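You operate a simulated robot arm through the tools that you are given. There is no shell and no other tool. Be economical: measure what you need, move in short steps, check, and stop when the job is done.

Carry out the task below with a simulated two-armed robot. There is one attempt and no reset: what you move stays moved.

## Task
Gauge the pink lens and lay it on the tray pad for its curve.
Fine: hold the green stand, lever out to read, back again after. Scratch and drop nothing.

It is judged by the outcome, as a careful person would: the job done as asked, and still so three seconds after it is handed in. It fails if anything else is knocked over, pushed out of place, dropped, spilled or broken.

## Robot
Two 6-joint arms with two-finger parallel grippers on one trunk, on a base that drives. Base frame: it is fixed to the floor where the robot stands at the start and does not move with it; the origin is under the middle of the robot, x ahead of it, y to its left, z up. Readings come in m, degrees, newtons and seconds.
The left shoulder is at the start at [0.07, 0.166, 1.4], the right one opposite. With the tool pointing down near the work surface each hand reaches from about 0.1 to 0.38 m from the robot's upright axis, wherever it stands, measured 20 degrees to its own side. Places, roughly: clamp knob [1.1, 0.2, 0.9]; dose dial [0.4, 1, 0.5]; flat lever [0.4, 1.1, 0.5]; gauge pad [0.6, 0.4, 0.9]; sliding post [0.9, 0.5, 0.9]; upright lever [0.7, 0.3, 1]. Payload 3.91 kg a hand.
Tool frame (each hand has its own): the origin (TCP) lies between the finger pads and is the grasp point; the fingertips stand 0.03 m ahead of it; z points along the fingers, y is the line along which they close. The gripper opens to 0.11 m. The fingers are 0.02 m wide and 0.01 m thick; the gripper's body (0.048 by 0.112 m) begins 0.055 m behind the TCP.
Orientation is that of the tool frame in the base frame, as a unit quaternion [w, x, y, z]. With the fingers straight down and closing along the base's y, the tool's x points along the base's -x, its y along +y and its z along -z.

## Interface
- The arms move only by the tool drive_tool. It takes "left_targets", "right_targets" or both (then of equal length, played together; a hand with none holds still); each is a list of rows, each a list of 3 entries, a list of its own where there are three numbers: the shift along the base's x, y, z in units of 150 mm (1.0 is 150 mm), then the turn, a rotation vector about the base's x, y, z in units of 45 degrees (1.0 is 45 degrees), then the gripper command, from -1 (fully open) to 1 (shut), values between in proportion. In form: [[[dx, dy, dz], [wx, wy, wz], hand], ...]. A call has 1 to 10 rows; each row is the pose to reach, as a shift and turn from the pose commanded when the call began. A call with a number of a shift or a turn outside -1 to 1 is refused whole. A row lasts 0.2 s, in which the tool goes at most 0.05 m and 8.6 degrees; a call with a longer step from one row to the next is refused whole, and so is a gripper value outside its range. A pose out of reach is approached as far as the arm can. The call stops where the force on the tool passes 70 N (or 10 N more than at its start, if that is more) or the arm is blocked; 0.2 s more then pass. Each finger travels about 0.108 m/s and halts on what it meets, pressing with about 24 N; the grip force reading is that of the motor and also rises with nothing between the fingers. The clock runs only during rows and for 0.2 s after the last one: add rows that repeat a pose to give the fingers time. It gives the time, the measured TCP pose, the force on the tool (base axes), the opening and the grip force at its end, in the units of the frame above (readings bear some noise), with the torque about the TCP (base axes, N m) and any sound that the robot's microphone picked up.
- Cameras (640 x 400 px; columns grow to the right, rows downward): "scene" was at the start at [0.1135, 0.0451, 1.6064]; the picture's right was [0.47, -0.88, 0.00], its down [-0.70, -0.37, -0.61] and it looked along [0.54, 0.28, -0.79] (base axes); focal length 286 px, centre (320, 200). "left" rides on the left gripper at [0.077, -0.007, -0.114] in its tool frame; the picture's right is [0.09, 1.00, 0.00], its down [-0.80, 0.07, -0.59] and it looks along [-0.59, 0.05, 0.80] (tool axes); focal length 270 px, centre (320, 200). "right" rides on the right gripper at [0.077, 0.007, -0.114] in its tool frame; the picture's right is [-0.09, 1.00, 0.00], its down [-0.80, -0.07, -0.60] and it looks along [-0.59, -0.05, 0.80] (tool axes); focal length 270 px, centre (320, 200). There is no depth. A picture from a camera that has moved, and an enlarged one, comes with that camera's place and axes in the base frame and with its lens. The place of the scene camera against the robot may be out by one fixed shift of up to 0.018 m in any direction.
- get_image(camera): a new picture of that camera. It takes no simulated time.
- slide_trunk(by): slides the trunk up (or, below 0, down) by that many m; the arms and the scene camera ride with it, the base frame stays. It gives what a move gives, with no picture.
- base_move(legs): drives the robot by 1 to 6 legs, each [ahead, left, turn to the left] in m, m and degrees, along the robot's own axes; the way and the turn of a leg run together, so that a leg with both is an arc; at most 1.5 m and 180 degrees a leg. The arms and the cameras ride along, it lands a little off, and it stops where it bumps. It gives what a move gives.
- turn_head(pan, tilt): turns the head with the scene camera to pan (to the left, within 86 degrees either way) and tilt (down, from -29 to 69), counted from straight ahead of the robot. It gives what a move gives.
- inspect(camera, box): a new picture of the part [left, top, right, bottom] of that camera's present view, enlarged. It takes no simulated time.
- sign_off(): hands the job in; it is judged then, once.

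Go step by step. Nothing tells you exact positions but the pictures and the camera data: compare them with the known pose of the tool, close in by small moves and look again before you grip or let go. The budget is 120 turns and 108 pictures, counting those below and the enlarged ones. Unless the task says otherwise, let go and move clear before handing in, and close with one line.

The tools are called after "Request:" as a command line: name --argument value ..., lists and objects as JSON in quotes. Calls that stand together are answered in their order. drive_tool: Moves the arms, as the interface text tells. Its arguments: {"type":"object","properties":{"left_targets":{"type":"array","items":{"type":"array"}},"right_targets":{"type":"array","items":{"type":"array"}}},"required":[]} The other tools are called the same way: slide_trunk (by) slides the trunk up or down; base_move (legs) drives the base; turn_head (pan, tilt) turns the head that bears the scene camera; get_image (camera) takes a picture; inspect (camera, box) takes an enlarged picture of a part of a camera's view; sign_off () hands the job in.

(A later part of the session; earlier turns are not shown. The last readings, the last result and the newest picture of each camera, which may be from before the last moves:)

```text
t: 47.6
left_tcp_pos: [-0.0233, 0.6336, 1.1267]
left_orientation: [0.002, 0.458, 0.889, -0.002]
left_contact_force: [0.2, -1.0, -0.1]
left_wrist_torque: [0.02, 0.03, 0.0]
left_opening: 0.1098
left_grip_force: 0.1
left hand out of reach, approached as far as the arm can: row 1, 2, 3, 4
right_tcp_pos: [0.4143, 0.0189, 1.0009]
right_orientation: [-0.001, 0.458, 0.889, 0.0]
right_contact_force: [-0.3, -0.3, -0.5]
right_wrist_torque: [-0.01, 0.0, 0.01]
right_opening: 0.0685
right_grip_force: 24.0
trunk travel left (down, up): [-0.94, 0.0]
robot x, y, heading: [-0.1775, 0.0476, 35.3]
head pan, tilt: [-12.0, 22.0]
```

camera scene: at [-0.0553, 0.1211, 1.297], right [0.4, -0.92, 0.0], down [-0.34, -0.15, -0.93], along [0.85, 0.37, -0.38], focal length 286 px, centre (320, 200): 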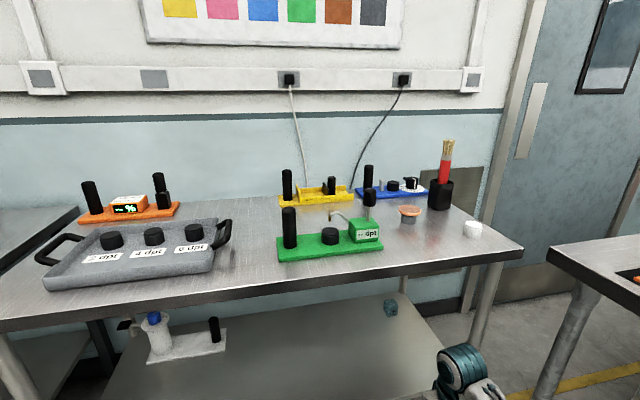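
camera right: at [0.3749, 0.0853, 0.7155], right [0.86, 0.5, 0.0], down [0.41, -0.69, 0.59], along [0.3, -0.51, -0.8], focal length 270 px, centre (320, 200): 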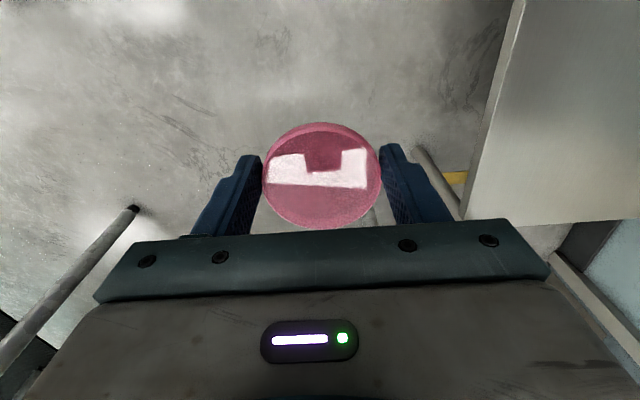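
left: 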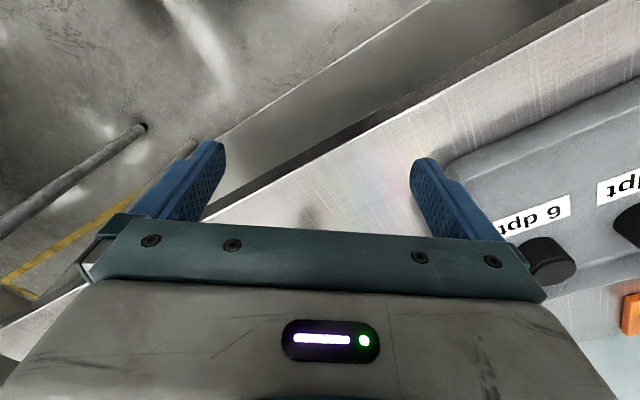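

The turn works but position is still limited at this height. I'll lower the left hand in free air first and then move it inward.

Request:
drive_tool --left_targets '[[[0, 0, -0.3], [0, 0, 0], -1], [[0, 0, -0.6], [0, 0, 0], -1], [[0, 0, -0.9], [0, 0, 0], -1], [[0.15, -0.2, -0.9], [0, 0, 0], -1], [[0.3, -0.4, -0.9], [0, 0, 0], -1], [[0.45, -0.6, -0.9], [0, 0, 0], -1], [[0.6, -0.8, -0.9], [0, 0, 0], -1]]'

Request:
drive_tool --left_targets '[[[0.17, -0.1, 0], [0, 0, 0], -1], [[0.35, -0.2, 0], [0, 0, 0], -1], [[0.5, -0.3, 0], [0, 0, 0], -1], [[0.5, -0.3, 0.25], [0, 0, 0], -1], [[0.5, -0.3, 0.5], [0, 0, 0], -1]]'

```text
t: 49.2
left_tcp_pos: [-0.0707, 0.5879, 1.0229]
left_orientation: [0.003, 0.458, 0.889, -0.002]
left_contact_force: [0.6, 0.3, 0.5]
left_wrist_torque: [0.03, 0.01, -0.01]
left_opening: 0.11
left_grip_force: 0.0
left hand out of reach, approached as far as the arm can: row 1, 2, 3, 4, 5, 6, 7
right_tcp_pos: [0.4143, 0.0193, 1.0013]
right_orientation: [-0.001, 0.458, 0.889, 0.0]
right_contact_force: [-0.2, 0.7, 0.5]
right_wrist_torque: [0.01, 0.0, -0.01]
right_opening: 0.0684
right_grip_force: 24.3
trunk travel left (down, up): [-0.94, 0.0]
robot x, y, heading: [-0.1783, 0.0456, 35.7]
head pan, tilt: [-12.0, 22.0]
```

```text
t: 50.4
left_tcp_pos: [-0.0536, 0.5698, 1.1143]
left_orientation: [0.002, 0.459, 0.889, -0.002]
left_contact_force: [-0.6, 0.2, -0.3]
left_wrist_torque: [0.0, 0.01, 0.0]
left_opening: 0.1099
left_grip_force: 0.0
left hand out of reach, approached as far as the arm can: row 1, 2, 3, 4, 5
right_tcp_pos: [0.4129, 0.0173, 1.0011]
right_orientation: [-0.001, 0.458, 0.889, 0.002]
right_contact_force: [-0.3, -0.1, 0.0]
right_wrist_torque: [0.02, 0.0, -0.02]
right_opening: 0.0689
right_grip_force: 23.6
trunk travel left (down, up): [-0.94, 0.0]
robot x, y, heading: [-0.1806, 0.0476, 35.4]
head pan, tilt: [-12.0, 22.0]
```

I'll look at the left arm itself to understand its posture.

Request:
turn_head --pan 45 --tilt 40

Request:
get_image --camera "scene"

Request:
turn_head --pan -35 --tilt 40

Request:
get_image --camera "scene"

```text
t: 51.7
left_tcp_pos: [-0.0539, 0.5719, 1.1122]
left_orientation: [0.002, 0.458, 0.889, -0.002]
left_contact_force: [-0.5, -0.3, 0.3]
left_wrist_torque: [-0.02, -0.01, 0.0]
left_opening: 0.1097
left_grip_force: 0.0
right_tcp_pos: [0.4124, 0.0179, 1.0013]
right_orientation: [0.0, 0.459, 0.889, 0.0]
right_contact_force: [-0.2, 0.3, -0.4]
right_wrist_torque: [0.0, 0.01, -0.01]
right_opening: 0.0684
right_grip_force: 24.3
trunk travel left (down, up): [-0.94, 0.0]
robot x, y, heading: [-0.1806, 0.0447, 35.5]
head pan, tilt: [45.0, 40.0]
```

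```text
81 pictures are left
camera scene: at [-0.1265, 0.167, 1.669], right [0.99, -0.16, 0.0], down [-0.11, -0.63, -0.77], along [0.13, 0.76, -0.64], focal length 286 px, centre (320, 200)
```

scene: 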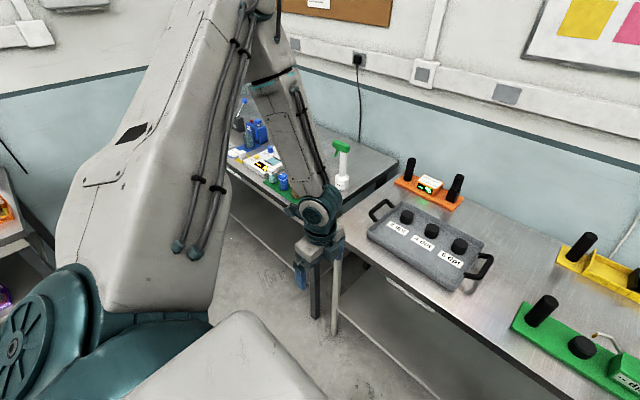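

```text
t: 53.2
left_tcp_pos: [-0.0525, 0.5735, 1.1114]
left_orientation: [0.001, 0.458, 0.889, -0.001]
left_contact_force: [0.5, 0.0, 0.6]
left_wrist_torque: [0.01, 0.0, -0.01]
left_opening: 0.1102
left_grip_force: 0.1
right_tcp_pos: [0.4139, 0.0181, 1.0002]
right_orientation: [0.0, 0.458, 0.889, 0.0]
right_contact_force: [0.7, -0.8, -0.6]
right_wrist_torque: [-0.01, 0.0, 0.02]
right_opening: 0.0686
right_grip_force: 23.6
trunk travel left (down, up): [-0.94, 0.0]
robot x, y, heading: [-0.1785, 0.0436, 35.3]
head pan, tilt: [-35.0, 40.0]
```

```text
80 pictures are left
camera scene: at [-0.0551, 0.0849, 1.6689], right [0.01, -1.0, 0.0], down [-0.64, -0.01, -0.77], along [0.77, 0.01, -0.64], focal length 286 px, centre (320, 200)
```

scene: 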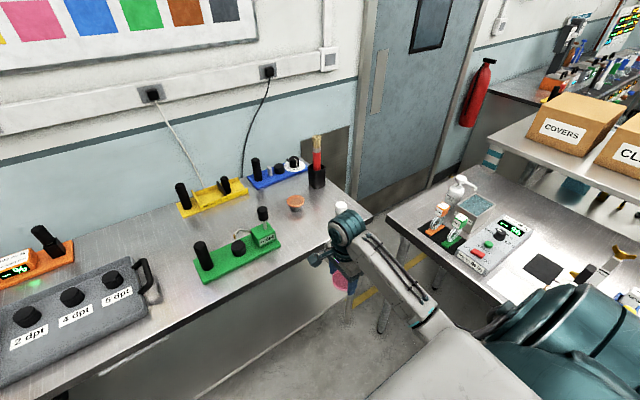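

The left arm's shoulder looks yaw-limited, while the right arm sits in another posture. Before planning further, I'll test how far inward the right hand can go, in free air and holding the lens.

Request:
drive_tool --right_targets '[[[-0.17, 0.24, 0], [0, 0, 0], 0.2], [[-0.35, 0.48, 0], [0, 0, 0], 0.2], [[-0.5, 0.7, 0], [0, 0, 0], 0.2], [[-0.68, 0.95, 0], [0, 0, 0], 0.2]]'

Request:
drive_tool --right_targets '[[[-0.17, 0.24, 0], [0, 0, 0], 0.2], [[-0.35, 0.48, 0], [0, 0, 0], 0.2], [[-0.5, 0.7, 0], [0, 0, 0], 0.2], [[-0.68, 0.95, 0], [0, 0, 0], 0.2]]'

```text
t: 54.2
left_tcp_pos: [-0.054, 0.5745, 1.1098]
left_orientation: [0.003, 0.458, 0.889, -0.003]
left_contact_force: [-1.1, 0.4, 0.6]
left_wrist_torque: [-0.02, 0.03, 0.03]
left_opening: 0.11
left_grip_force: 0.2
right_tcp_pos: [0.31, 0.1655, 0.9928]
right_orientation: [0.002, 0.458, 0.889, 0.001]
right_contact_force: [-0.4, -0.6, -0.2]
right_wrist_torque: [0.0, -0.02, 0.0]
right_opening: 0.0688
right_grip_force: 24.0
right hand out of reach, approached as far as the arm can: row 2, 3, 4
trunk travel left (down, up): [-0.94, 0.0]
robot x, y, heading: [-0.1761, 0.044, 35.7]
head pan, tilt: [-35.0, 40.0]
```

```text
t: 54.9
left_tcp_pos: [-0.0514, 0.5722, 1.1114]
left_orientation: [0.002, 0.458, 0.889, -0.002]
left_contact_force: [0.5, -0.5, -0.6]
left_wrist_torque: [0.03, 0.03, 0.02]
left_opening: 0.1099
left_grip_force: 0.1
right_tcp_pos: [0.3178, 0.1696, 0.9714]
right_orientation: [0.071, 0.464, 0.882, -0.038]
right_contact_force: [-0.4, 0.1, -0.5]
right_wrist_torque: [-0.01, 0.0, -0.02]
right_opening: 0.0687
right_grip_force: 24.2
right hand out of reach, approached as far as the arm can: row 2, 3
trunk travel left (down, up): [-0.94, 0.0]
robot x, y, heading: [-0.1793, 0.0452, 35.5]
head pan, tilt: [-35.0, 40.0]
stopped in row 3 (right hand): the arm was blocked; the commanded pose is now the measured one
```

The right hand can't cross inward much and tilted slightly at its limit. I'll bring it back out and upright, and move the left hand outward and lower to change its posture.

Request:
drive_tool --right_targets '[[[0.1, -0.15, 0.05], [0, 0, 0], 0.2], [[0.25, -0.35, 0.1], [0.084, 0.058, 0.011], 0.2], [[0.39, -0.54, 0.2], [0.169, 0.116, 0.022], 0.2]]'

Request:
drive_tool --left_targets '[[[-0.05, 0.3, 0], [0, 0, 0], -1], [[-0.1, 0.6, 0], [0, 0, 0], -1], [[-0.1, 0.9, 0], [0, 0, 0], -1], [[-0.1, 0.9, -0.3], [0, 0, 0], -1], [[-0.1, 0.9, -0.6], [0, 0, 0], -1], [[-0.1, 0.9, -0.8], [0, 0, 0], -1]]'

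```text
t: 55.7
left_tcp_pos: [-0.0505, 0.5706, 1.1126]
left_orientation: [0.0, 0.458, 0.889, -0.002]
left_contact_force: [-0.3, 0.1, 0.0]
left_wrist_torque: [-0.01, -0.03, -0.01]
left_opening: 0.1104
left_grip_force: 0.0
right_tcp_pos: [0.3802, 0.0847, 0.9936]
right_orientation: [-0.002, 0.458, 0.889, 0.005]
right_contact_force: [-0.2, -0.7, -1.1]
right_wrist_torque: [0.01, 0.02, 0.02]
right_opening: 0.0684
right_grip_force: 24.2
right hand out of reach, approached as far as the arm can: row 3
trunk travel left (down, up): [-0.94, 0.0]
robot x, y, heading: [-0.1797, 0.0473, 35.6]
head pan, tilt: [-35.0, 40.0]
```

```text
t: 57.1
left_tcp_pos: [-0.075, 0.7056, 1.018]
left_orientation: [0.003, 0.458, 0.889, -0.002]
left_contact_force: [-0.8, -0.9, -0.1]
left_wrist_torque: [0.01, 0.0, 0.01]
left_opening: 0.11
left_grip_force: 0.0
left hand out of reach, approached as far as the arm can: row 6
right_tcp_pos: [0.3775, 0.0869, 0.9946]
right_orientation: [-0.001, 0.458, 0.889, 0.004]
right_contact_force: [-0.5, -0.4, -0.8]
right_wrist_torque: [0.02, 0.02, 0.0]
right_opening: 0.0686
right_grip_force: 24.0
trunk travel left (down, up): [-0.94, 0.0]
robot x, y, heading: [-0.177, 0.0433, 35.6]
head pan, tilt: [-35.0, 40.0]
```

The left arm seems to have flipped posture during my first lift. I'll take it back to its starting pose relative to the robot and try lowering from there.

Request:
drive_tool --left_targets '[[[-0.2, -0.2, 0.18], [0, 0, 0], -1], [[-0.4, -0.4, 0.18], [0, 0, 0], -1], [[-0.6, -0.6, 0.18], [0, 0, 0], -1], [[-0.73, -0.73, 0.18], [0, 0, 0], -1], [[-0.73, -0.73, -0.1], [0, 0, 0], -1], [[-0.73, -0.73, -0.4], [0, 0, 0], -1], [[-0.73, -0.73, -0.6], [0, 0, 0], -1]]'

Request:
turn_head --pan 45 --tilt 25

Request:
get_image --camera "scene"

```text
refused: row 1 steps farther than a row can; nothing moved
```

```text
t: 58.6
left_tcp_pos: [-0.0723, 0.7058, 1.0169]
left_orientation: [0.001, 0.459, 0.888, -0.002]
left_contact_force: [-0.1, 0.4, -0.8]
left_wrist_torque: [0.0, 0.0, -0.01]
left_opening: 0.1099
left_grip_force: 0.0
right_tcp_pos: [0.3782, 0.0883, 0.9938]
right_orientation: [-0.001, 0.457, 0.889, 0.004]
right_contact_force: [-0.3, -0.7, 0.3]
right_wrist_torque: [-0.01, 0.02, -0.02]
right_opening: 0.0685
right_grip_force: 24.0
trunk travel left (down, up): [-0.94, 0.0]
robot x, y, heading: [-0.1826, 0.0436, 35.8]
head pan, tilt: [45.0, 25.0]
```

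```text
79 pictures are left
camera scene: at [-0.1249, 0.1747, 1.6922], right [0.99, -0.16, 0.0], down [-0.07, -0.42, -0.91], along [0.15, 0.89, -0.42], focal length 286 px, centre (320, 200)
```

scene: 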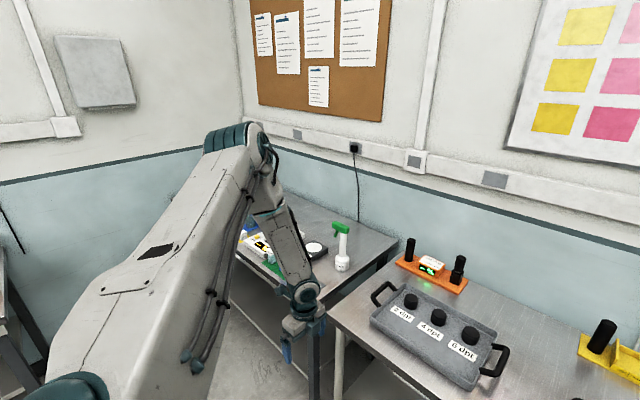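

I'll look at the right arm for comparison.

Request:
turn_head --pan -65 --tilt 35

Request:
get_image --camera "scene"

```text
t: 60.5
left_tcp_pos: [-0.073, 0.7055, 1.0178]
left_orientation: [0.001, 0.458, 0.889, -0.003]
left_contact_force: [-0.2, 0.1, 0.1]
left_wrist_torque: [0.01, -0.01, 0.0]
left_opening: 0.1098
left_grip_force: 0.1
right_tcp_pos: [0.3778, 0.0872, 0.9943]
right_orientation: [-0.001, 0.457, 0.889, 0.005]
right_contact_force: [0.1, 1.2, -0.7]
right_wrist_torque: [0.03, -0.02, -0.01]
right_opening: 0.0684
right_grip_force: 24.0
trunk travel left (down, up): [-0.94, 0.0]
robot x, y, heading: [-0.1773, 0.0456, 35.4]
head pan, tilt: [-65.0, 35.0]
```

```text
78 pictures are left
camera scene: at [-0.0633, 0.0407, 1.6765], right [-0.49, -0.87, 0.0], down [-0.5, 0.28, -0.82], along [0.71, -0.4, -0.57], focal length 286 px, centre (320, 200)
```

scene: 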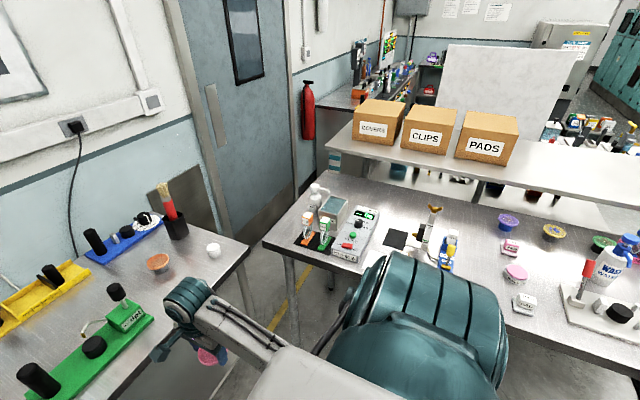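

The right arm is much lower and flatter than the left. I'll retry bringing the left hand back to its start pose relative to the robot, then down.

Request:
drive_tool --left_targets '[[[-0.15, -0.15, 0.18], [0, 0, 0], -1], [[-0.35, -0.35, 0.18], [0, 0, 0], -1], [[-0.55, -0.55, 0.18], [0, 0, 0], -1], [[-0.73, -0.73, 0.18], [0, 0, 0], -1], [[-0.73, -0.73, -0.1], [0, 0, 0], -1], [[-0.73, -0.73, -0.4], [0, 0, 0], -1], [[-0.73, -0.73, -0.6], [0, 0, 0], -1]]'

Request:
drive_tool --left_targets '[[[0.12, -0.2, 0], [0, 0, 0], -1], [[0.24, -0.4, 0], [0, 0, 0], -1], [[0.36, -0.6, 0], [0, 0, 0], -1]]'

```text
t: 62.1
left_tcp_pos: [-0.2063, 0.6046, 0.9824]
left_orientation: [0.005, 0.458, 0.889, -0.001]
left_contact_force: [-0.5, -0.6, -0.1]
left_wrist_torque: [-0.01, -0.06, -0.02]
left_opening: 0.1101
left_grip_force: 0.0
left hand out of reach, approached as far as the arm can: row 6, 7
right_tcp_pos: [0.3722, 0.0856, 0.996]
right_orientation: [0.002, 0.458, 0.889, 0.005]
right_contact_force: [-0.5, 0.2, -0.2]
right_wrist_torque: [0.01, -0.07, 0.01]
right_opening: 0.0687
right_grip_force: 23.7
trunk travel left (down, up): [-0.94, 0.0]
robot x, y, heading: [-0.1798, 0.0456, 35.3]
head pan, tilt: [-65.0, 35.0]
```

```text
t: 62.9
left_tcp_pos: [-0.1587, 0.5328, 1.0233]
left_orientation: [0.002, 0.459, 0.889, -0.002]
left_contact_force: [-0.8, -0.5, -0.3]
left_wrist_torque: [-0.02, 0.02, 0.01]
left_opening: 0.1101
left_grip_force: 0.0
left hand out of reach, approached as far as the arm can: row 1, 2, 3
right_tcp_pos: [0.379, 0.0867, 0.9932]
right_orientation: [-0.002, 0.458, 0.889, 0.004]
right_contact_force: [0.0, 0.2, -1.0]
right_wrist_torque: [0.03, 0.0, -0.01]
right_opening: 0.0685
right_grip_force: 24.2
trunk travel left (down, up): [-0.94, 0.0]
robot x, y, heading: [-0.1785, 0.0443, 35.9]
head pan, tilt: [-65.0, 35.0]
```

The left hand can't go lower with vertical fingers. I'll tilt its tool 45° to point down-right; that relieves the wrist and lets it reach inward to the post.

Request:
drive_tool --left_targets '[[[0, 0, 0], [-0.14, -0.1, 0], -1], [[0, 0, 0], [-0.28, -0.2, 0], -1], [[0, 0, 0], [-0.42, -0.3, 0], -1], [[0, 0, 0], [-0.56, -0.4, 0], -1], [[0, 0, 0], [-0.7, -0.5, 0], -1], [[0, 0, 0], [-0.81, -0.585, 0], -1]]'

Request:
drive_tool --left_targets '[[[0.2, -0.15, 0], [0, 0, 0], -1], [[0.4, -0.3, 0], [0, 0, 0], -1], [[0.6, -0.45, 0], [0, 0, 0], -1], [[0.8, -0.6, 0], [0, 0, 0], -1]]'

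```text
t: 64.3
left_tcp_pos: [-0.1585, 0.5344, 1.0236]
left_orientation: [0.343, 0.423, 0.82, -0.175]
left_contact_force: [-0.6, 0.7, 0.6]
left_wrist_torque: [0.0, -0.02, 0.02]
left_opening: 0.1102
left_grip_force: 0.1
right_tcp_pos: [0.3791, 0.0876, 0.9923]
right_orientation: [-0.001, 0.458, 0.889, 0.003]
right_contact_force: [0.1, 0.1, 0.0]
right_wrist_torque: [-0.01, 0.05, 0.02]
right_opening: 0.0684
right_grip_force: 23.8
trunk travel left (down, up): [-0.94, 0.0]
robot x, y, heading: [-0.1766, 0.0453, 35.5]
head pan, tilt: [-65.0, 35.0]
```

```text
t: 65.3
left_tcp_pos: [-0.1044, 0.4722, 1.0803]
left_orientation: [0.344, 0.423, 0.82, -0.175]
left_contact_force: [-0.7, 0.1, 0.5]
left_wrist_torque: [0.04, -0.01, -0.03]
left_opening: 0.1098
left_grip_force: 0.0
left hand out of reach, approached as far as the arm can: row 1, 2, 3, 4
right_tcp_pos: [0.3785, 0.0879, 0.9941]
right_orientation: [-0.001, 0.458, 0.889, 0.005]
right_contact_force: [0.1, 0.0, -0.2]
right_wrist_torque: [0.01, 0.01, 0.01]
right_opening: 0.0683
right_grip_force: 24.4
trunk travel left (down, up): [-0.94, 0.0]
robot x, y, heading: [-0.1784, 0.0414, 35.6]
head pan, tilt: [-65.0, 35.0]
```

The tilt worked. Now I'll try moving it forward and down to a pose suitable for the post (about 0.45 ahead, 0.25 left of the robot).

Request:
drive_tool --left_targets '[[[0.2, 0.1, -0.18], [0, 0, 0], -1], [[0.4, 0.25, -0.36], [0, 0, 0], -1], [[0.6, 0.3, -0.54], [0, 0, 0], -1], [[0.8, 0.3, -0.7], [0, 0, 0], -1], [[0.95, 0.28, -0.73], [0, 0, 0], -1]]'

Request:
turn_head --pan 35 --tilt 40

Request:
get_image --camera "scene"

```text
t: 66.5
left_tcp_pos: [-0.1021, 0.5033, 1.0767]
left_orientation: [0.343, 0.423, 0.82, -0.175]
left_contact_force: [0.2, 0.1, -0.4]
left_wrist_torque: [-0.06, 0.02, -0.03]
left_opening: 0.1099
left_grip_force: 0.0
left hand out of reach, approached as far as the arm can: row 1, 2, 3, 4, 5
right_tcp_pos: [0.3778, 0.0882, 0.9935]
right_orientation: [-0.001, 0.458, 0.889, 0.004]
right_contact_force: [0.6, 0.4, -1.0]
right_wrist_torque: [0.02, 0.03, -0.03]
right_opening: 0.0684
right_grip_force: 23.8
trunk travel left (down, up): [-0.94, 0.0]
robot x, y, heading: [-0.1811, 0.0451, 35.6]
head pan, tilt: [-65.0, 35.0]
```

```text
t: 68.3
left_tcp_pos: [-0.1011, 0.5034, 1.0768]
left_orientation: [0.344, 0.422, 0.82, -0.174]
left_contact_force: [0.2, 1.1, -0.1]
left_wrist_torque: [0.0, -0.06, 0.01]
left_opening: 0.1101
left_grip_force: 0.1
right_tcp_pos: [0.3771, 0.0878, 0.9927]
right_orientation: [-0.001, 0.458, 0.889, 0.005]
right_contact_force: [-0.1, 0.6, -0.2]
right_wrist_torque: [0.01, 0.0, 0.01]
right_opening: 0.0685
right_grip_force: 24.6
trunk travel left (down, up): [-0.94, 0.0]
robot x, y, heading: [-0.1743, 0.0472, 35.8]
head pan, tilt: [35.0, 40.0]
```

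```text
77 pictures are left
camera scene: at [-0.1118, 0.164, 1.6689], right [0.94, -0.33, 0.0], down [-0.21, -0.61, -0.77], along [0.25, 0.72, -0.64], focal length 286 px, centre (320, 200)
```

scene: 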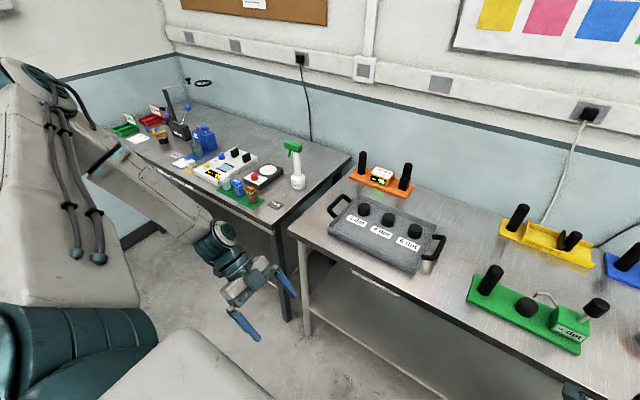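

This posture is still limited. I'll swing the left tool to point forward-down (plain yaw, pitched ahead) and test whether that frees the arm.

Request:
drive_tool --left_targets '[[[0, 0, 0], [0, 0, 0.17], -1], [[0, 0, 0], [0, 0, 0.34], -1], [[0, 0, 0], [0, 0, 0.5], -1], [[0, 0, 0], [0, 0, 0.67], -1], [[0, 0, 0], [0, 0, 0.84], -1], [[0, 0, 0], [0, 0, 1], -1]]'

Request:
drive_tool --left_targets '[[[0, 0, 0], [0, 0, 0.17], -1], [[0, 0, 0], [0, 0, 0.34], -1], [[0, 0, 0], [0, 0, 0.5], -1], [[0, 0, 0], [0, 0, 0.67], -1], [[0, 0, 0], [0, 0, 0.84], -1], [[0, 0, 0], [0, 0, 1], -1]]'

Request:
drive_tool --left_targets '[[[0.1, 0, -0.2], [0, 0, 0], -1], [[0.2, 0, -0.4], [0, 0, 0], -1], [[0.3, -0.1, -0.6], [0, 0, 0], -1], [[0.4, -0.3, -0.6], [0, 0, 0], -1], [[0.5, -0.5, -0.6], [0, 0, 0], -1]]'

```text
t: 69.7
left_tcp_pos: [-0.0948, 0.501, 1.068]
left_orientation: [0.384, 0.077, 0.92, -0.029]
left_contact_force: [-0.7, 0.3, 0.8]
left_wrist_torque: [-0.03, 0.0, -0.01]
left_opening: 0.1101
left_grip_force: 0.0
left hand out of reach, approached as far as the arm can: row 2, 3, 4, 5, 6
right_tcp_pos: [0.3759, 0.0871, 0.9944]
right_orientation: [-0.001, 0.458, 0.889, 0.004]
right_contact_force: [-0.1, 0.1, -0.5]
right_wrist_torque: [0.03, 0.0, 0.02]
right_opening: 0.0687
right_grip_force: 23.6
trunk travel left (down, up): [-0.94, 0.0]
robot x, y, heading: [-0.1782, 0.0455, 35.7]
head pan, tilt: [35.0, 40.0]
```

```text
t: 71.1
left_tcp_pos: [-0.1076, 0.542, 1.1012]
left_orientation: [0.366, -0.281, 0.879, 0.119]
left_contact_force: [-0.4, 0.8, -0.3]
left_wrist_torque: [0.03, 0.02, -0.01]
left_opening: 0.11
left_grip_force: 0.1
left hand out of reach, approached as far as the arm can: row 2, 3, 4, 5, 6
right_tcp_pos: [0.3786, 0.0878, 0.9924]
right_orientation: [-0.001, 0.457, 0.89, 0.004]
right_contact_force: [0.3, 0.0, -0.9]
right_wrist_torque: [0.01, 0.02, 0.04]
right_opening: 0.0687
right_grip_force: 24.3
trunk travel left (down, up): [-0.94, 0.0]
robot x, y, heading: [-0.1792, 0.0471, 36.0]
head pan, tilt: [35.0, 40.0]
```

```text
t: 72.3
left_tcp_pos: [-0.0905, 0.556, 1.0971]
left_orientation: [0.365, -0.281, 0.879, 0.119]
left_contact_force: [0.1, 0.0, -0.4]
left_wrist_torque: [-0.03, -0.03, 0.0]
left_opening: 0.1097
left_grip_force: 0.0
left hand out of reach, approached as far as the arm can: row 1, 2, 3, 4, 5
right_tcp_pos: [0.3795, 0.0869, 0.9918]
right_orientation: [-0.002, 0.458, 0.889, 0.004]
right_contact_force: [0.0, -0.2, -0.5]
right_wrist_torque: [-0.01, 0.02, 0.0]
right_opening: 0.0684
right_grip_force: 23.9
trunk travel left (down, up): [-0.94, 0.0]
robot x, y, heading: [-0.1786, 0.0428, 35.7]
head pan, tilt: [35.0, 40.0]
```

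I think the left arm is stuck elbow-up with a lower height limit, while the right is elbow-down. I'll back off for space, then stretch the left arm out fully and bring it back low, to try flipping its elbow.

Request:
base_move --legs '[[-0.25, 0, 0]]'

Request:
drive_tool --left_targets '[[[0.05, 0.2, 0.1], [-0.1, 0.13, 0], -1], [[0.1, 0.4, 0.2], [-0.2, 0.27, 0], -1], [[0.15, 0.6, 0.3], [-0.3, 0.4, 0], -1], [[0.2, 0.8, 0.3], [-0.4, 0.53, 0], -1], [[0.25, 1, 0.3], [-0.5, 0.67, 0], -1], [[0.4, 1, 0.3], [-0.585, 0.81, 0], -1]]'

Request:
drive_tool --left_targets '[[[0.1, 0.2, 0], [0, 0, 0], -1], [[0.2, 0.4, 0], [0, 0, 0], -1], [[0.3, 0.6, 0], [0, 0, 0], -1], [[0.4, 0.8, 0], [0, 0, 0], -1], [[0.5, 1, 0], [0, 0, 0], -1]]'

```text
t: 74.1
left_tcp_pos: [-0.2945, 0.4128, 1.0964]
left_orientation: [0.364, -0.282, 0.879, 0.119]
left_contact_force: [0.3, 0.8, -1.2]
left_wrist_torque: [0.0, 0.03, -0.01]
left_opening: 0.1098
left_grip_force: 0.1
right_tcp_pos: [0.1768, -0.0556, 0.9914]
right_orientation: [-0.001, 0.457, 0.889, 0.003]
right_contact_force: [-1.2, -0.1, 0.9]
right_wrist_torque: [-0.02, 0.02, 0.0]
right_opening: 0.0684
right_grip_force: 23.9
trunk travel left (down, up): [-0.94, 0.0]
robot x, y, heading: [-0.3817, -0.0969, 35.8]
head pan, tilt: [35.0, 40.0]
```

```text
t: 75.5
left_tcp_pos: [-0.2322, 0.561, 1.1431]
left_orientation: [0.0, -0.305, 0.952, 0.002]
left_contact_force: [1.7, 0.1, 0.1]
left_wrist_torque: [-0.01, 0.03, 0.04]
left_opening: 0.1102
left_grip_force: 0.1
left hand out of reach, approached as far as the arm can: row 1, 2, 3, 4
right_tcp_pos: [0.1789, -0.057, 0.9908]
right_orientation: [-0.003, 0.457, 0.89, 0.004]
right_contact_force: [1.0, 0.0, -0.8]
right_wrist_torque: [0.0, 0.08, -0.01]
right_opening: 0.0685
right_grip_force: 23.9
trunk travel left (down, up): [-0.94, 0.0]
robot x, y, heading: [-0.3837, -0.1039, 35.6]
head pan, tilt: [35.0, 40.0]
```

```text
t: 76.7
left_tcp_pos: [-0.179, 0.7118, 1.144]
left_orientation: [0.004, -0.305, 0.952, -0.001]
left_contact_force: [0.5, 0.5, -0.2]
left_wrist_torque: [0.01, 0.0, 0.0]
left_opening: 0.1099
left_grip_force: 0.1
left hand out of reach, approached as far as the arm can: row 5
right_tcp_pos: [0.1731, -0.0562, 0.9941]
right_orientation: [0.0, 0.457, 0.89, 0.004]
right_contact_force: [0.0, 0.7, -0.7]
right_wrist_torque: [-0.02, -0.01, -0.01]
right_opening: 0.0685
right_grip_force: 24.3
trunk travel left (down, up): [-0.94, 0.0]
robot x, y, heading: [-0.3861, -0.1054, 35.5]
head pan, tilt: [35.0, 40.0]
```

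The left arm is nearly straight now. I'll push a bit farther out, then command low and inward.

Request:
drive_tool --left_targets '[[[0.2, 0.2, 0], [0, 0, 0], -1], [[0.4, 0.4, -0.1], [0, 0, 0], -1], [[0.5, 0.5, -0.35], [0, 0, 0], -1], [[0.4, 0.5, -0.65], [0, 0, 0], -1], [[0.2, 0.4, -0.9], [0, 0, 0], -1], [[0, 0.2, -1], [0, 0, 0], -1], [[-0.2, 0, -1], [0, 0, 0], -1], [[-0.4, -0.2, -1], [0, 0, 0], -1]]'

Request:
get_image --camera "scene"

```text
refused: row 5 steps farther than a row can; nothing moved
```

```text
76 pictures are left
camera scene: at [-0.3173, 0.02, 1.6689], right [0.94, -0.33, 0.0], down [-0.21, -0.61, -0.77], along [0.25, 0.72, -0.64], focal length 286 px, centre (320, 200)
```

scene: 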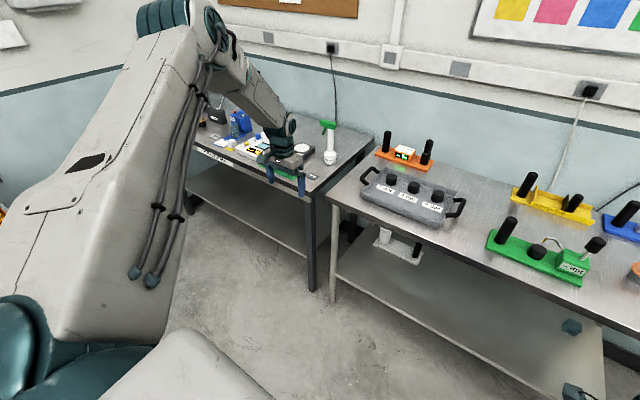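

Elbow is still above the line. I'll retry the stretch with smaller steps.

Request:
drive_tool --left_targets '[[[0.2, 0.2, 0], [0, 0, 0], -1], [[0.4, 0.4, -0.1], [0, 0, 0], -1], [[0.5, 0.5, -0.35], [0, 0, 0], -1], [[0.45, 0.5, -0.65], [0, 0, 0], -1], [[0.35, 0.45, -0.9], [0, 0, 0], -1], [[0.2, 0.3, -1], [0, 0, 0], -1], [[0, 0.1, -1], [0, 0, 0], -1], [[-0.2, -0.1, -1], [0, 0, 0], -1], [[-0.4, -0.3, -1], [0, 0, 0], -1]]'

Request:
get_image --camera "scene"

```text
t: 78.7
left_tcp_pos: [-0.2483, 0.6519, 1.0515]
left_orientation: [0.004, -0.305, 0.952, 0.0]
left_contact_force: [-0.5, -0.2, 0.6]
left_wrist_torque: [0.0, -0.03, -0.03]
left_opening: 0.1101
left_grip_force: 0.1
left hand out of reach, approached as far as the arm can: row 1, 2, 3, 4, 5, 6, 7, 8, 9
right_tcp_pos: [0.1718, -0.0557, 0.9949]
right_orientation: [0.001, 0.457, 0.889, 0.004]
right_contact_force: [0.1, -0.9, -0.1]
right_wrist_torque: [0.01, -0.02, -0.02]
right_opening: 0.0685
right_grip_force: 23.5
trunk travel left (down, up): [-0.94, 0.0]
robot x, y, heading: [-0.3818, -0.099, 35.5]
head pan, tilt: [35.0, 40.0]
```

```text
75 pictures are left
camera scene: at [-0.3198, 0.0203, 1.669], right [0.94, -0.33, 0.0], down [-0.21, -0.61, -0.77], along [0.26, 0.72, -0.64], focal length 286 px, centre (320, 200)
```

scene: 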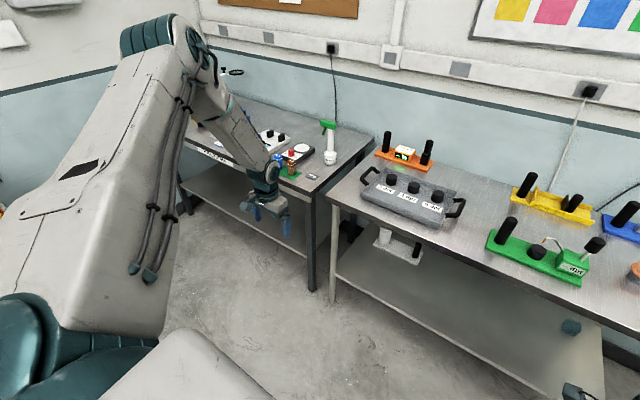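

The left elbow won't flip. New plan: place the lens with the right hand first. Then hold the post with the left tool tilted down-right and work the lever with the right tool pointing left, with the trunk a bit lower. First I'll park the left hand and set its yaw.

Request:
drive_tool --left_targets '[[[-0.12, -0.2, 0.05], [0, 0, -0.17], -1], [[-0.24, -0.4, 0.1], [0, 0, -0.34], -1], [[-0.36, -0.6, 0.13], [0, 0, -0.5], -1], [[-0.46, -0.78, 0.13], [0, 0, -0.67], -1], [[-0.46, -0.78, 0.13], [0, 0, -0.84], -1], [[-0.46, -0.78, 0.13], [0, 0, -1], -1]]'

Request:
drive_tool --left_targets '[[[-0.12, -0.2, 0.05], [0, 0, -0.17], -1], [[-0.24, -0.4, 0.1], [0, 0, -0.34], -1], [[-0.36, -0.6, 0.13], [0, 0, -0.5], -1], [[-0.46, -0.78, 0.13], [0, 0, -0.67], -1], [[-0.46, -0.78, 0.13], [0, 0, -0.84], -1], [[-0.46, -0.78, 0.13], [0, 0, -1], -1]]'

Request:
drive_tool --left_targets '[[[0, 0, 0], [-0.14, -0.1, 0], -1], [[0, 0, 0], [-0.28, -0.2, 0], -1], [[0, 0, 0], [-0.42, -0.3, 0], -1], [[0, 0, 0], [-0.56, -0.4, 0], -1], [[0, 0, 0], [-0.7, -0.5, 0], -1], [[0, 0, 0], [-0.81, -0.585, 0], -1]]'

```text
t: 80.1
left_tcp_pos: [-0.313, 0.5349, 1.0718]
left_orientation: [0.003, 0.084, 0.996, 0.0]
left_contact_force: [-0.4, 0.2, 0.5]
left_wrist_torque: [-0.02, -0.01, 0.0]
left_opening: 0.1098
left_grip_force: 0.0
right_tcp_pos: [0.1751, -0.0564, 0.9929]
right_orientation: [-0.002, 0.456, 0.89, 0.003]
right_contact_force: [0.5, 0.0, -1.6]
right_wrist_torque: [0.01, 0.02, -0.01]
right_opening: 0.0683
right_grip_force: 24.0
trunk travel left (down, up): [-0.94, 0.0]
robot x, y, heading: [-0.3797, -0.0992, 35.5]
head pan, tilt: [35.0, 40.0]
```

```text
t: 81.5
left_tcp_pos: [-0.3739, 0.4037, 1.0897]
left_orientation: [0.005, 0.459, 0.889, -0.001]
left_contact_force: [-0.1, -0.7, -0.1]
left_wrist_torque: [-0.03, -0.06, 0.02]
left_opening: 0.1099
left_grip_force: 0.1
left hand out of reach, approached as far as the arm can: row 3, 4, 5, 6
right_tcp_pos: [0.1693, -0.0548, 0.9958]
right_orientation: [0.002, 0.458, 0.889, 0.004]
right_contact_force: [-0.6, -0.6, 0.2]
right_wrist_torque: [0.02, -0.04, -0.01]
right_opening: 0.0684
right_grip_force: 23.7
trunk travel left (down, up): [-0.94, 0.0]
robot x, y, heading: [-0.3815, -0.1015, 35.8]
head pan, tilt: [35.0, 40.0]
```

```text
t: 82.9
left_tcp_pos: [-0.3631, 0.3958, 1.0402]
left_orientation: [0.347, 0.424, 0.818, -0.176]
left_contact_force: [0.2, -0.1, -0.2]
left_wrist_torque: [-0.02, -0.03, -0.05]
left_opening: 0.11
left_grip_force: 0.1
left hand out of reach, approached as far as the arm can: row 1, 2, 3, 4, 5, 6
right_tcp_pos: [0.1699, -0.0556, 0.9953]
right_orientation: [0.001, 0.457, 0.889, 0.003]
right_contact_force: [-0.6, 0.6, -0.4]
right_wrist_torque: [-0.01, -0.04, 0.01]
right_opening: 0.0688
right_grip_force: 23.9
trunk travel left (down, up): [-0.94, 0.0]
robot x, y, heading: [-0.3832, -0.0983, 35.8]
head pan, tilt: [35.0, 40.0]
```

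The left hand is parked and tilted. I'll test its inward reach in this tilt, letting it rise a little.

Request:
drive_tool --left_targets '[[[0.15, -0.05, 0.23], [0, 0, 0], -1], [[0.35, -0.15, 0.23], [0, 0, 0], -1], [[0.55, -0.27, 0.23], [0, 0, 0], -1], [[0.75, -0.4, 0.23], [0, 0, 0], -1], [[0.94, -0.56, 0.23], [0, 0, 0], -1]]'

Request:
drive_tool --left_targets '[[[0, 0, 0], [-0.14, -0.1, 0], -1], [[0, 0, 0], [-0.28, -0.2, 0], -1], [[0, 0, 0], [-0.42, -0.3, 0], -1]]'

```text
t: 84.1
left_tcp_pos: [-0.2789, 0.3378, 1.1122]
left_orientation: [0.343, 0.423, 0.82, -0.175]
left_contact_force: [-0.6, -0.1, 0.0]
left_wrist_torque: [-0.02, 0.02, 0.03]
left_opening: 0.11
left_grip_force: 0.0
left hand out of reach, approached as far as the arm can: row 1, 3, 4, 5
right_tcp_pos: [0.1768, -0.0555, 0.9927]
right_orientation: [-0.001, 0.458, 0.889, 0.004]
right_contact_force: [-0.3, 0.5, 0.3]
right_wrist_torque: [0.01, 0.0, -0.01]
right_opening: 0.0683
right_grip_force: 24.1
trunk travel left (down, up): [-0.94, 0.0]
robot x, y, heading: [-0.3823, -0.098, 35.8]
head pan, tilt: [35.0, 40.0]
```

```text
t: 84.9
left_tcp_pos: [-0.2836, 0.3422, 1.1134]
left_orientation: [0.494, 0.383, 0.738, -0.255]
left_contact_force: [1.7, -2.7, -3.4]
left_wrist_torque: [-0.13, -0.13, 0.07]
left_opening: 0.11
left_grip_force: 0.0
left hand out of reach, approached as far as the arm can: row 1, 2
right_tcp_pos: [0.1742, -0.0558, 0.9941]
right_orientation: [0.0, 0.456, 0.89, 0.005]
right_contact_force: [0.0, -0.3, 0.1]
right_wrist_torque: [-0.07, -0.02, -0.01]
right_opening: 0.0682
right_grip_force: 23.7
trunk travel left (down, up): [-0.94, 0.0]
robot x, y, heading: [-0.3807, -0.1004, 35.6]
head pan, tilt: [35.0, 40.0]
```

The left hand's inward limit is about 0.29 m. I'll settle that after placing the lens. Now I'll drive so the lens sits just in front-left of the gauge pad, still above the bench.

Request:
base_move --legs '[[0, 0.153, 0], [0.47, 0, 0]]'

Request:
turn_head --pan -30 --tilt 45

Request:
get_image --camera "scene"

Request:
get_image --camera "right"

```text
t: 88.7
left_tcp_pos: [0.0078, 0.7341, 1.1146]
left_orientation: [0.502, 0.377, 0.736, -0.254]
left_contact_force: [0.6, 0.1, 0.8]
left_wrist_torque: [-0.03, 0.02, 0.0]
left_opening: 0.1101
left_grip_force: 0.1
right_tcp_pos: [0.4645, 0.3412, 0.9956]
right_orientation: [0.0, 0.455, 0.89, 0.005]
right_contact_force: [-0.6, -1.0, 0.4]
right_wrist_torque: [0.02, 0.0, -0.01]
right_opening: 0.0683
right_grip_force: 24.0
trunk travel left (down, up): [-0.94, 0.0]
robot x, y, heading: [-0.0901, 0.3003, 35.8]
head pan, tilt: [35.0, 40.0]
```

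```text
t: 90.0
left_tcp_pos: [0.0095, 0.7354, 1.1147]
left_orientation: [0.501, 0.377, 0.736, -0.256]
left_contact_force: [-0.2, -0.4, -0.6]
left_wrist_torque: [-0.05, 0.01, 0.03]
left_opening: 0.11
left_grip_force: 0.1
right_tcp_pos: [0.4654, 0.3442, 0.993]
right_orientation: [-0.001, 0.456, 0.89, 0.003]
right_contact_force: [0.0, 0.1, -0.1]
right_wrist_torque: [0.02, 0.02, 0.0]
right_opening: 0.0683
right_grip_force: 23.9
trunk travel left (down, up): [-0.94, 0.0]
robot x, y, heading: [-0.0944, 0.2975, 35.7]
head pan, tilt: [-30.0, 45.0]
```

```text
74 pictures are left
camera scene: at [0.0286, 0.3451, 1.6616], right [0.1, -0.99, 0.0], down [-0.7, -0.07, -0.71], along [0.7, 0.07, -0.71], focal length 286 px, centre (320, 200)
```

scene: 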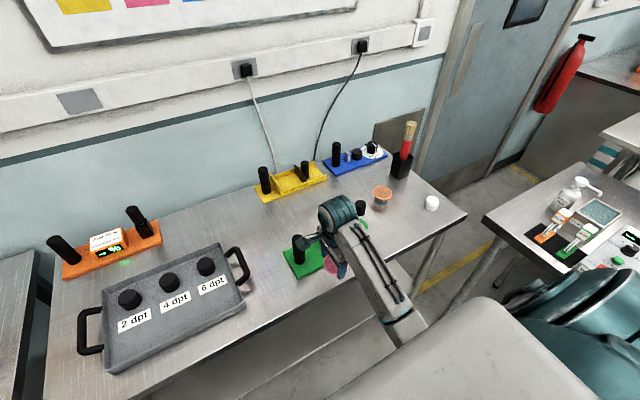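

```text
73 pictures are left
camera right: at [0.4258, 0.4089, 1.1084], right [0.86, 0.51, 0.01], down [0.41, -0.7, 0.59], along [0.31, -0.5, -0.81], focal length 270 px, centre (320, 200)
```

right: 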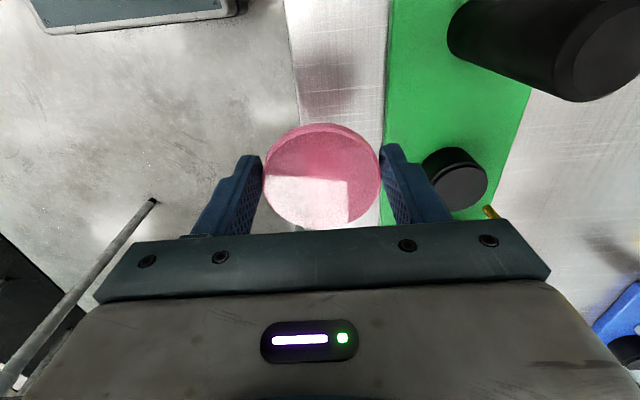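

The right camera now shows the pad at about (0.590, 0.366), the probe tip at (0.602, 0.366) and the post to the left. I'll move ahead to the gap between post and probe, still high, and look again.

Request:
drive_tool --right_targets '[[[0.16, 0.1, 0], [0, 0, 0], 0.2], [[0.33, 0.2, 0], [0, 0, 0], 0.2], [[0.5, 0.3, 0], [0, 0, 0], 0.2], [[0.65, 0.395, 0], [0, 0, 0], 0.2], [[0.65, 0.395, 0], [0, 0, 0], 0.2]]'

Request:
get_image --camera "right"

Request:
inspect --camera "scene" --box '[270, 170, 430, 290]'

```text
t: 91.2
left_tcp_pos: [0.0093, 0.7354, 1.1142]
left_orientation: [0.502, 0.377, 0.735, -0.255]
left_contact_force: [0.2, -0.3, 1.0]
left_wrist_torque: [0.0, 0.0, 0.0]
left_opening: 0.1099
left_grip_force: 0.1
right_tcp_pos: [0.5627, 0.4035, 0.9941]
right_orientation: [-0.001, 0.455, 0.891, 0.004]
right_contact_force: [0.0, -0.1, -1.1]
right_wrist_torque: [-0.03, -0.02, 0.01]
right_opening: 0.0681
right_grip_force: 23.6
trunk travel left (down, up): [-0.94, 0.0]
robot x, y, heading: [-0.0953, 0.2975, 35.9]
head pan, tilt: [-30.0, 45.0]
```

```text
72 pictures are left
camera right: at [0.5234, 0.4685, 1.1085], right [0.86, 0.51, 0.01], down [0.41, -0.7, 0.59], along [0.31, -0.5, -0.81], focal length 270 px, centre (320, 200)
```

right: 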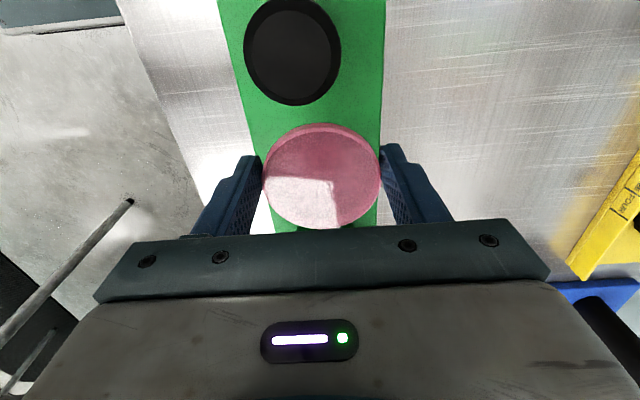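

```text
3.33 times, centred on (350, 230) of scene
camera zoom: at [0.0283, 0.3447, 1.6616], right [0.1, -0.99, 0.0], down [-0.7, -0.07, -0.71], along [0.7, 0.07, -0.71], focal length 953 px, centre (220, 100)
```

zoom: 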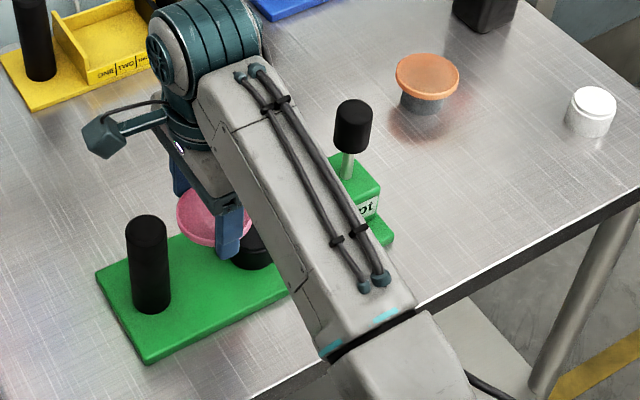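

The post top is at (0.522, 0.4525, 1.00), and the lens sits centred in the gap. I'll lower to slide-in height (TCP 0.950) with a clearance check.

Request:
drive_tool --right_targets '[[[0, 0, -0.15], [0, 0, 0], 0.2], [[0, 0, -0.293], [0, 0, 0], 0.2], [[0, 0, -0.293], [0, 0, 0], 0.2]]'

Request:
get_image --camera "right"

Request:
inspect --camera "scene" --box '[280, 210, 380, 290]'

```text
t: 92.0
left_tcp_pos: [0.0077, 0.7353, 1.1147]
left_orientation: [0.502, 0.377, 0.735, -0.255]
left_contact_force: [-0.1, 0.7, 1.1]
left_wrist_torque: [-0.02, 0.0, 0.04]
left_opening: 0.11
left_grip_force: 0.1
right_tcp_pos: [0.5623, 0.4023, 0.9506]
right_orientation: [0.0, 0.455, 0.89, 0.005]
right_contact_force: [-0.4, -0.8, 14.4]
right_wrist_torque: [-0.46, -0.18, -0.02]
right_opening: 0.0686
right_grip_force: 24.0
trunk travel left (down, up): [-0.94, 0.0]
robot x, y, heading: [-0.0934, 0.2992, 35.8]
head pan, tilt: [-30.0, 45.0]
```

```text
70 pictures are left
camera right: at [0.5216, 0.468, 1.0661], right [0.86, 0.51, 0.01], down [0.41, -0.7, 0.59], along [0.31, -0.5, -0.81], focal length 270 px, centre (320, 200)
```

right: 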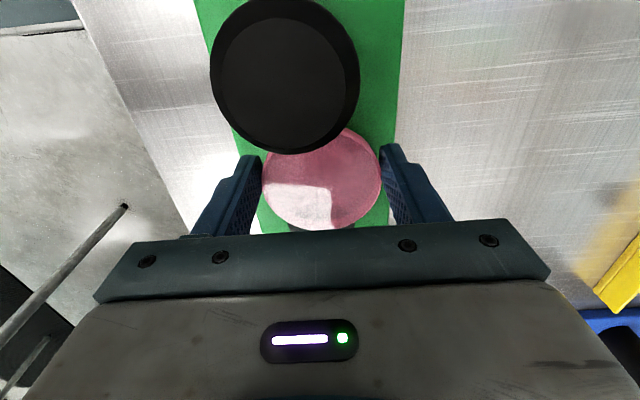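

```text
5.00 times, centred on (330, 250) of scene
camera zoom: at [0.0258, 0.3446, 1.6621], right [0.1, -0.99, 0.0], down [-0.7, -0.07, -0.71], along [0.7, 0.07, -0.71], focal length 1430 px, centre (270, -50)
```

zoom: 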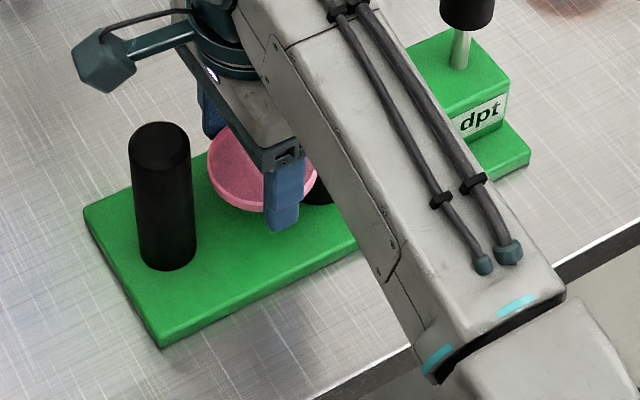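

The force reading shows the lens already touching the pad's edge, so the pad is higher than I estimated. I'll back up straight away in small steps to find the contact height.

Request:
drive_tool --right_targets '[[[0, 0, 0.03], [0, 0, 0], 0.2]]'

Request:
drive_tool --right_targets '[[[0, 0, 0.02], [0, 0, 0], 0.2]]'

Request:
drive_tool --right_targets '[[[0, 0, 0.015], [0, 0, 0], 0.2]]'

```text
t: 92.5
left_tcp_pos: [0.0094, 0.7364, 1.1117]
left_orientation: [0.502, 0.376, 0.736, -0.256]
left_contact_force: [-0.2, -0.2, 0.2]
left_wrist_torque: [0.0, 0.03, 0.01]
left_opening: 0.11
left_grip_force: 0.0
right_tcp_pos: [0.5629, 0.4018, 0.9519]
right_orientation: [-0.002, 0.455, 0.89, 0.003]
right_contact_force: [-0.8, -0.8, -0.6]
right_wrist_torque: [0.02, 0.02, 0.0]
right_opening: 0.0686
right_grip_force: 23.1
trunk travel left (down, up): [-0.94, 0.0]
robot x, y, heading: [-0.0892, 0.2937, 35.8]
head pan, tilt: [-30.0, 45.0]
```

```text
t: 92.8
left_tcp_pos: [0.0073, 0.7353, 1.1139]
left_orientation: [0.503, 0.376, 0.736, -0.255]
left_contact_force: [-0.4, 1.0, 1.0]
left_wrist_torque: [-0.02, -0.01, 0.0]
left_opening: 0.1098
left_grip_force: 0.0
right_tcp_pos: [0.5634, 0.4024, 0.9563]
right_orientation: [-0.001, 0.455, 0.89, 0.003]
right_contact_force: [0.2, 0.4, -0.2]
right_wrist_torque: [0.01, 0.03, 0.02]
right_opening: 0.0683
right_grip_force: 24.6
trunk travel left (down, up): [-0.94, 0.0]
robot x, y, heading: [-0.088, 0.2988, 35.8]
head pan, tilt: [-30.0, 45.0]
```

```text
t: 93.2
left_tcp_pos: [0.0096, 0.7353, 1.1131]
left_orientation: [0.502, 0.376, 0.736, -0.254]
left_contact_force: [0.3, 0.4, -0.2]
left_wrist_torque: [-0.02, -0.01, -0.04]
left_opening: 0.1099
left_grip_force: 0.0
right_tcp_pos: [0.5631, 0.4026, 0.9589]
right_orientation: [-0.001, 0.454, 0.891, 0.004]
right_contact_force: [-0.3, -0.3, -0.8]
right_wrist_torque: [0.01, -0.01, -0.02]
right_opening: 0.0684
right_grip_force: 24.0
trunk travel left (down, up): [-0.94, 0.0]
robot x, y, heading: [-0.0932, 0.3002, 35.8]
head pan, tilt: [-30.0, 45.0]
```

Contact ends at TCP 0.951, so that is the seat height. I'll slide right onto the pad at about 0.956, slowly, watching the force.

Request:
drive_tool --right_targets '[[[0, 0, -0.02], [0, 0, 0], 0.2], [[0.033, -0.06, -0.02], [0, 0, 0], 0.2], [[0.066, -0.115, -0.02], [0, 0, 0], 0.2]]'

Request:
get_image --camera "right"

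Request:
inspect --camera "scene" --box '[280, 210, 380, 290]'

```text
t: 94.0
left_tcp_pos: [0.0093, 0.7341, 1.1136]
left_orientation: [0.502, 0.377, 0.735, -0.256]
left_contact_force: [-0.8, 0.7, 0.6]
left_wrist_torque: [-0.03, -0.02, -0.02]
left_opening: 0.1102
left_grip_force: 0.2
right_tcp_pos: [0.5732, 0.3848, 0.9558]
right_orientation: [-0.001, 0.455, 0.89, 0.004]
right_contact_force: [1.3, -0.6, -0.5]
right_wrist_torque: [0.0, 0.01, -0.01]
right_opening: 0.0684
right_grip_force: 23.7
trunk travel left (down, up): [-0.94, 0.0]
robot x, y, heading: [-0.0905, 0.2956, 36.0]
head pan, tilt: [-30.0, 45.0]
```

```text
68 pictures are left
camera right: at [0.5332, 0.4504, 1.0712], right [0.86, 0.51, 0.01], down [0.41, -0.7, 0.59], along [0.31, -0.5, -0.81], focal length 270 px, centre (320, 200)
```

right: 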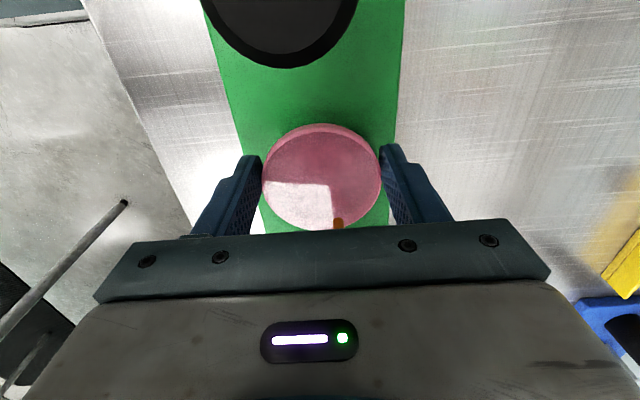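

```text
5.00 times, centred on (330, 250) of scene
camera zoom: at [0.0288, 0.3441, 1.6616], right [0.1, -0.99, 0.0], down [-0.7, -0.07, -0.71], along [0.7, 0.07, -0.71], focal length 1430 px, centre (270, -50)
```

zoom: 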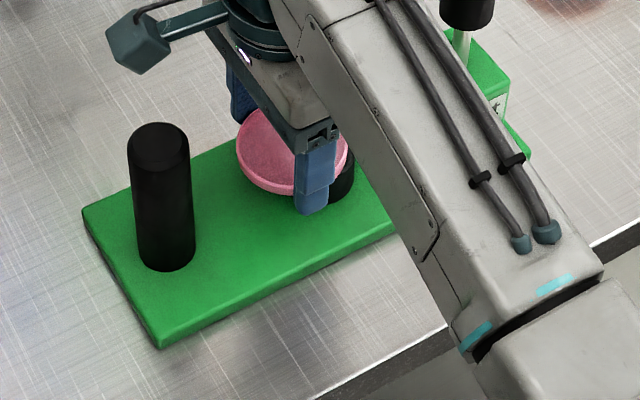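

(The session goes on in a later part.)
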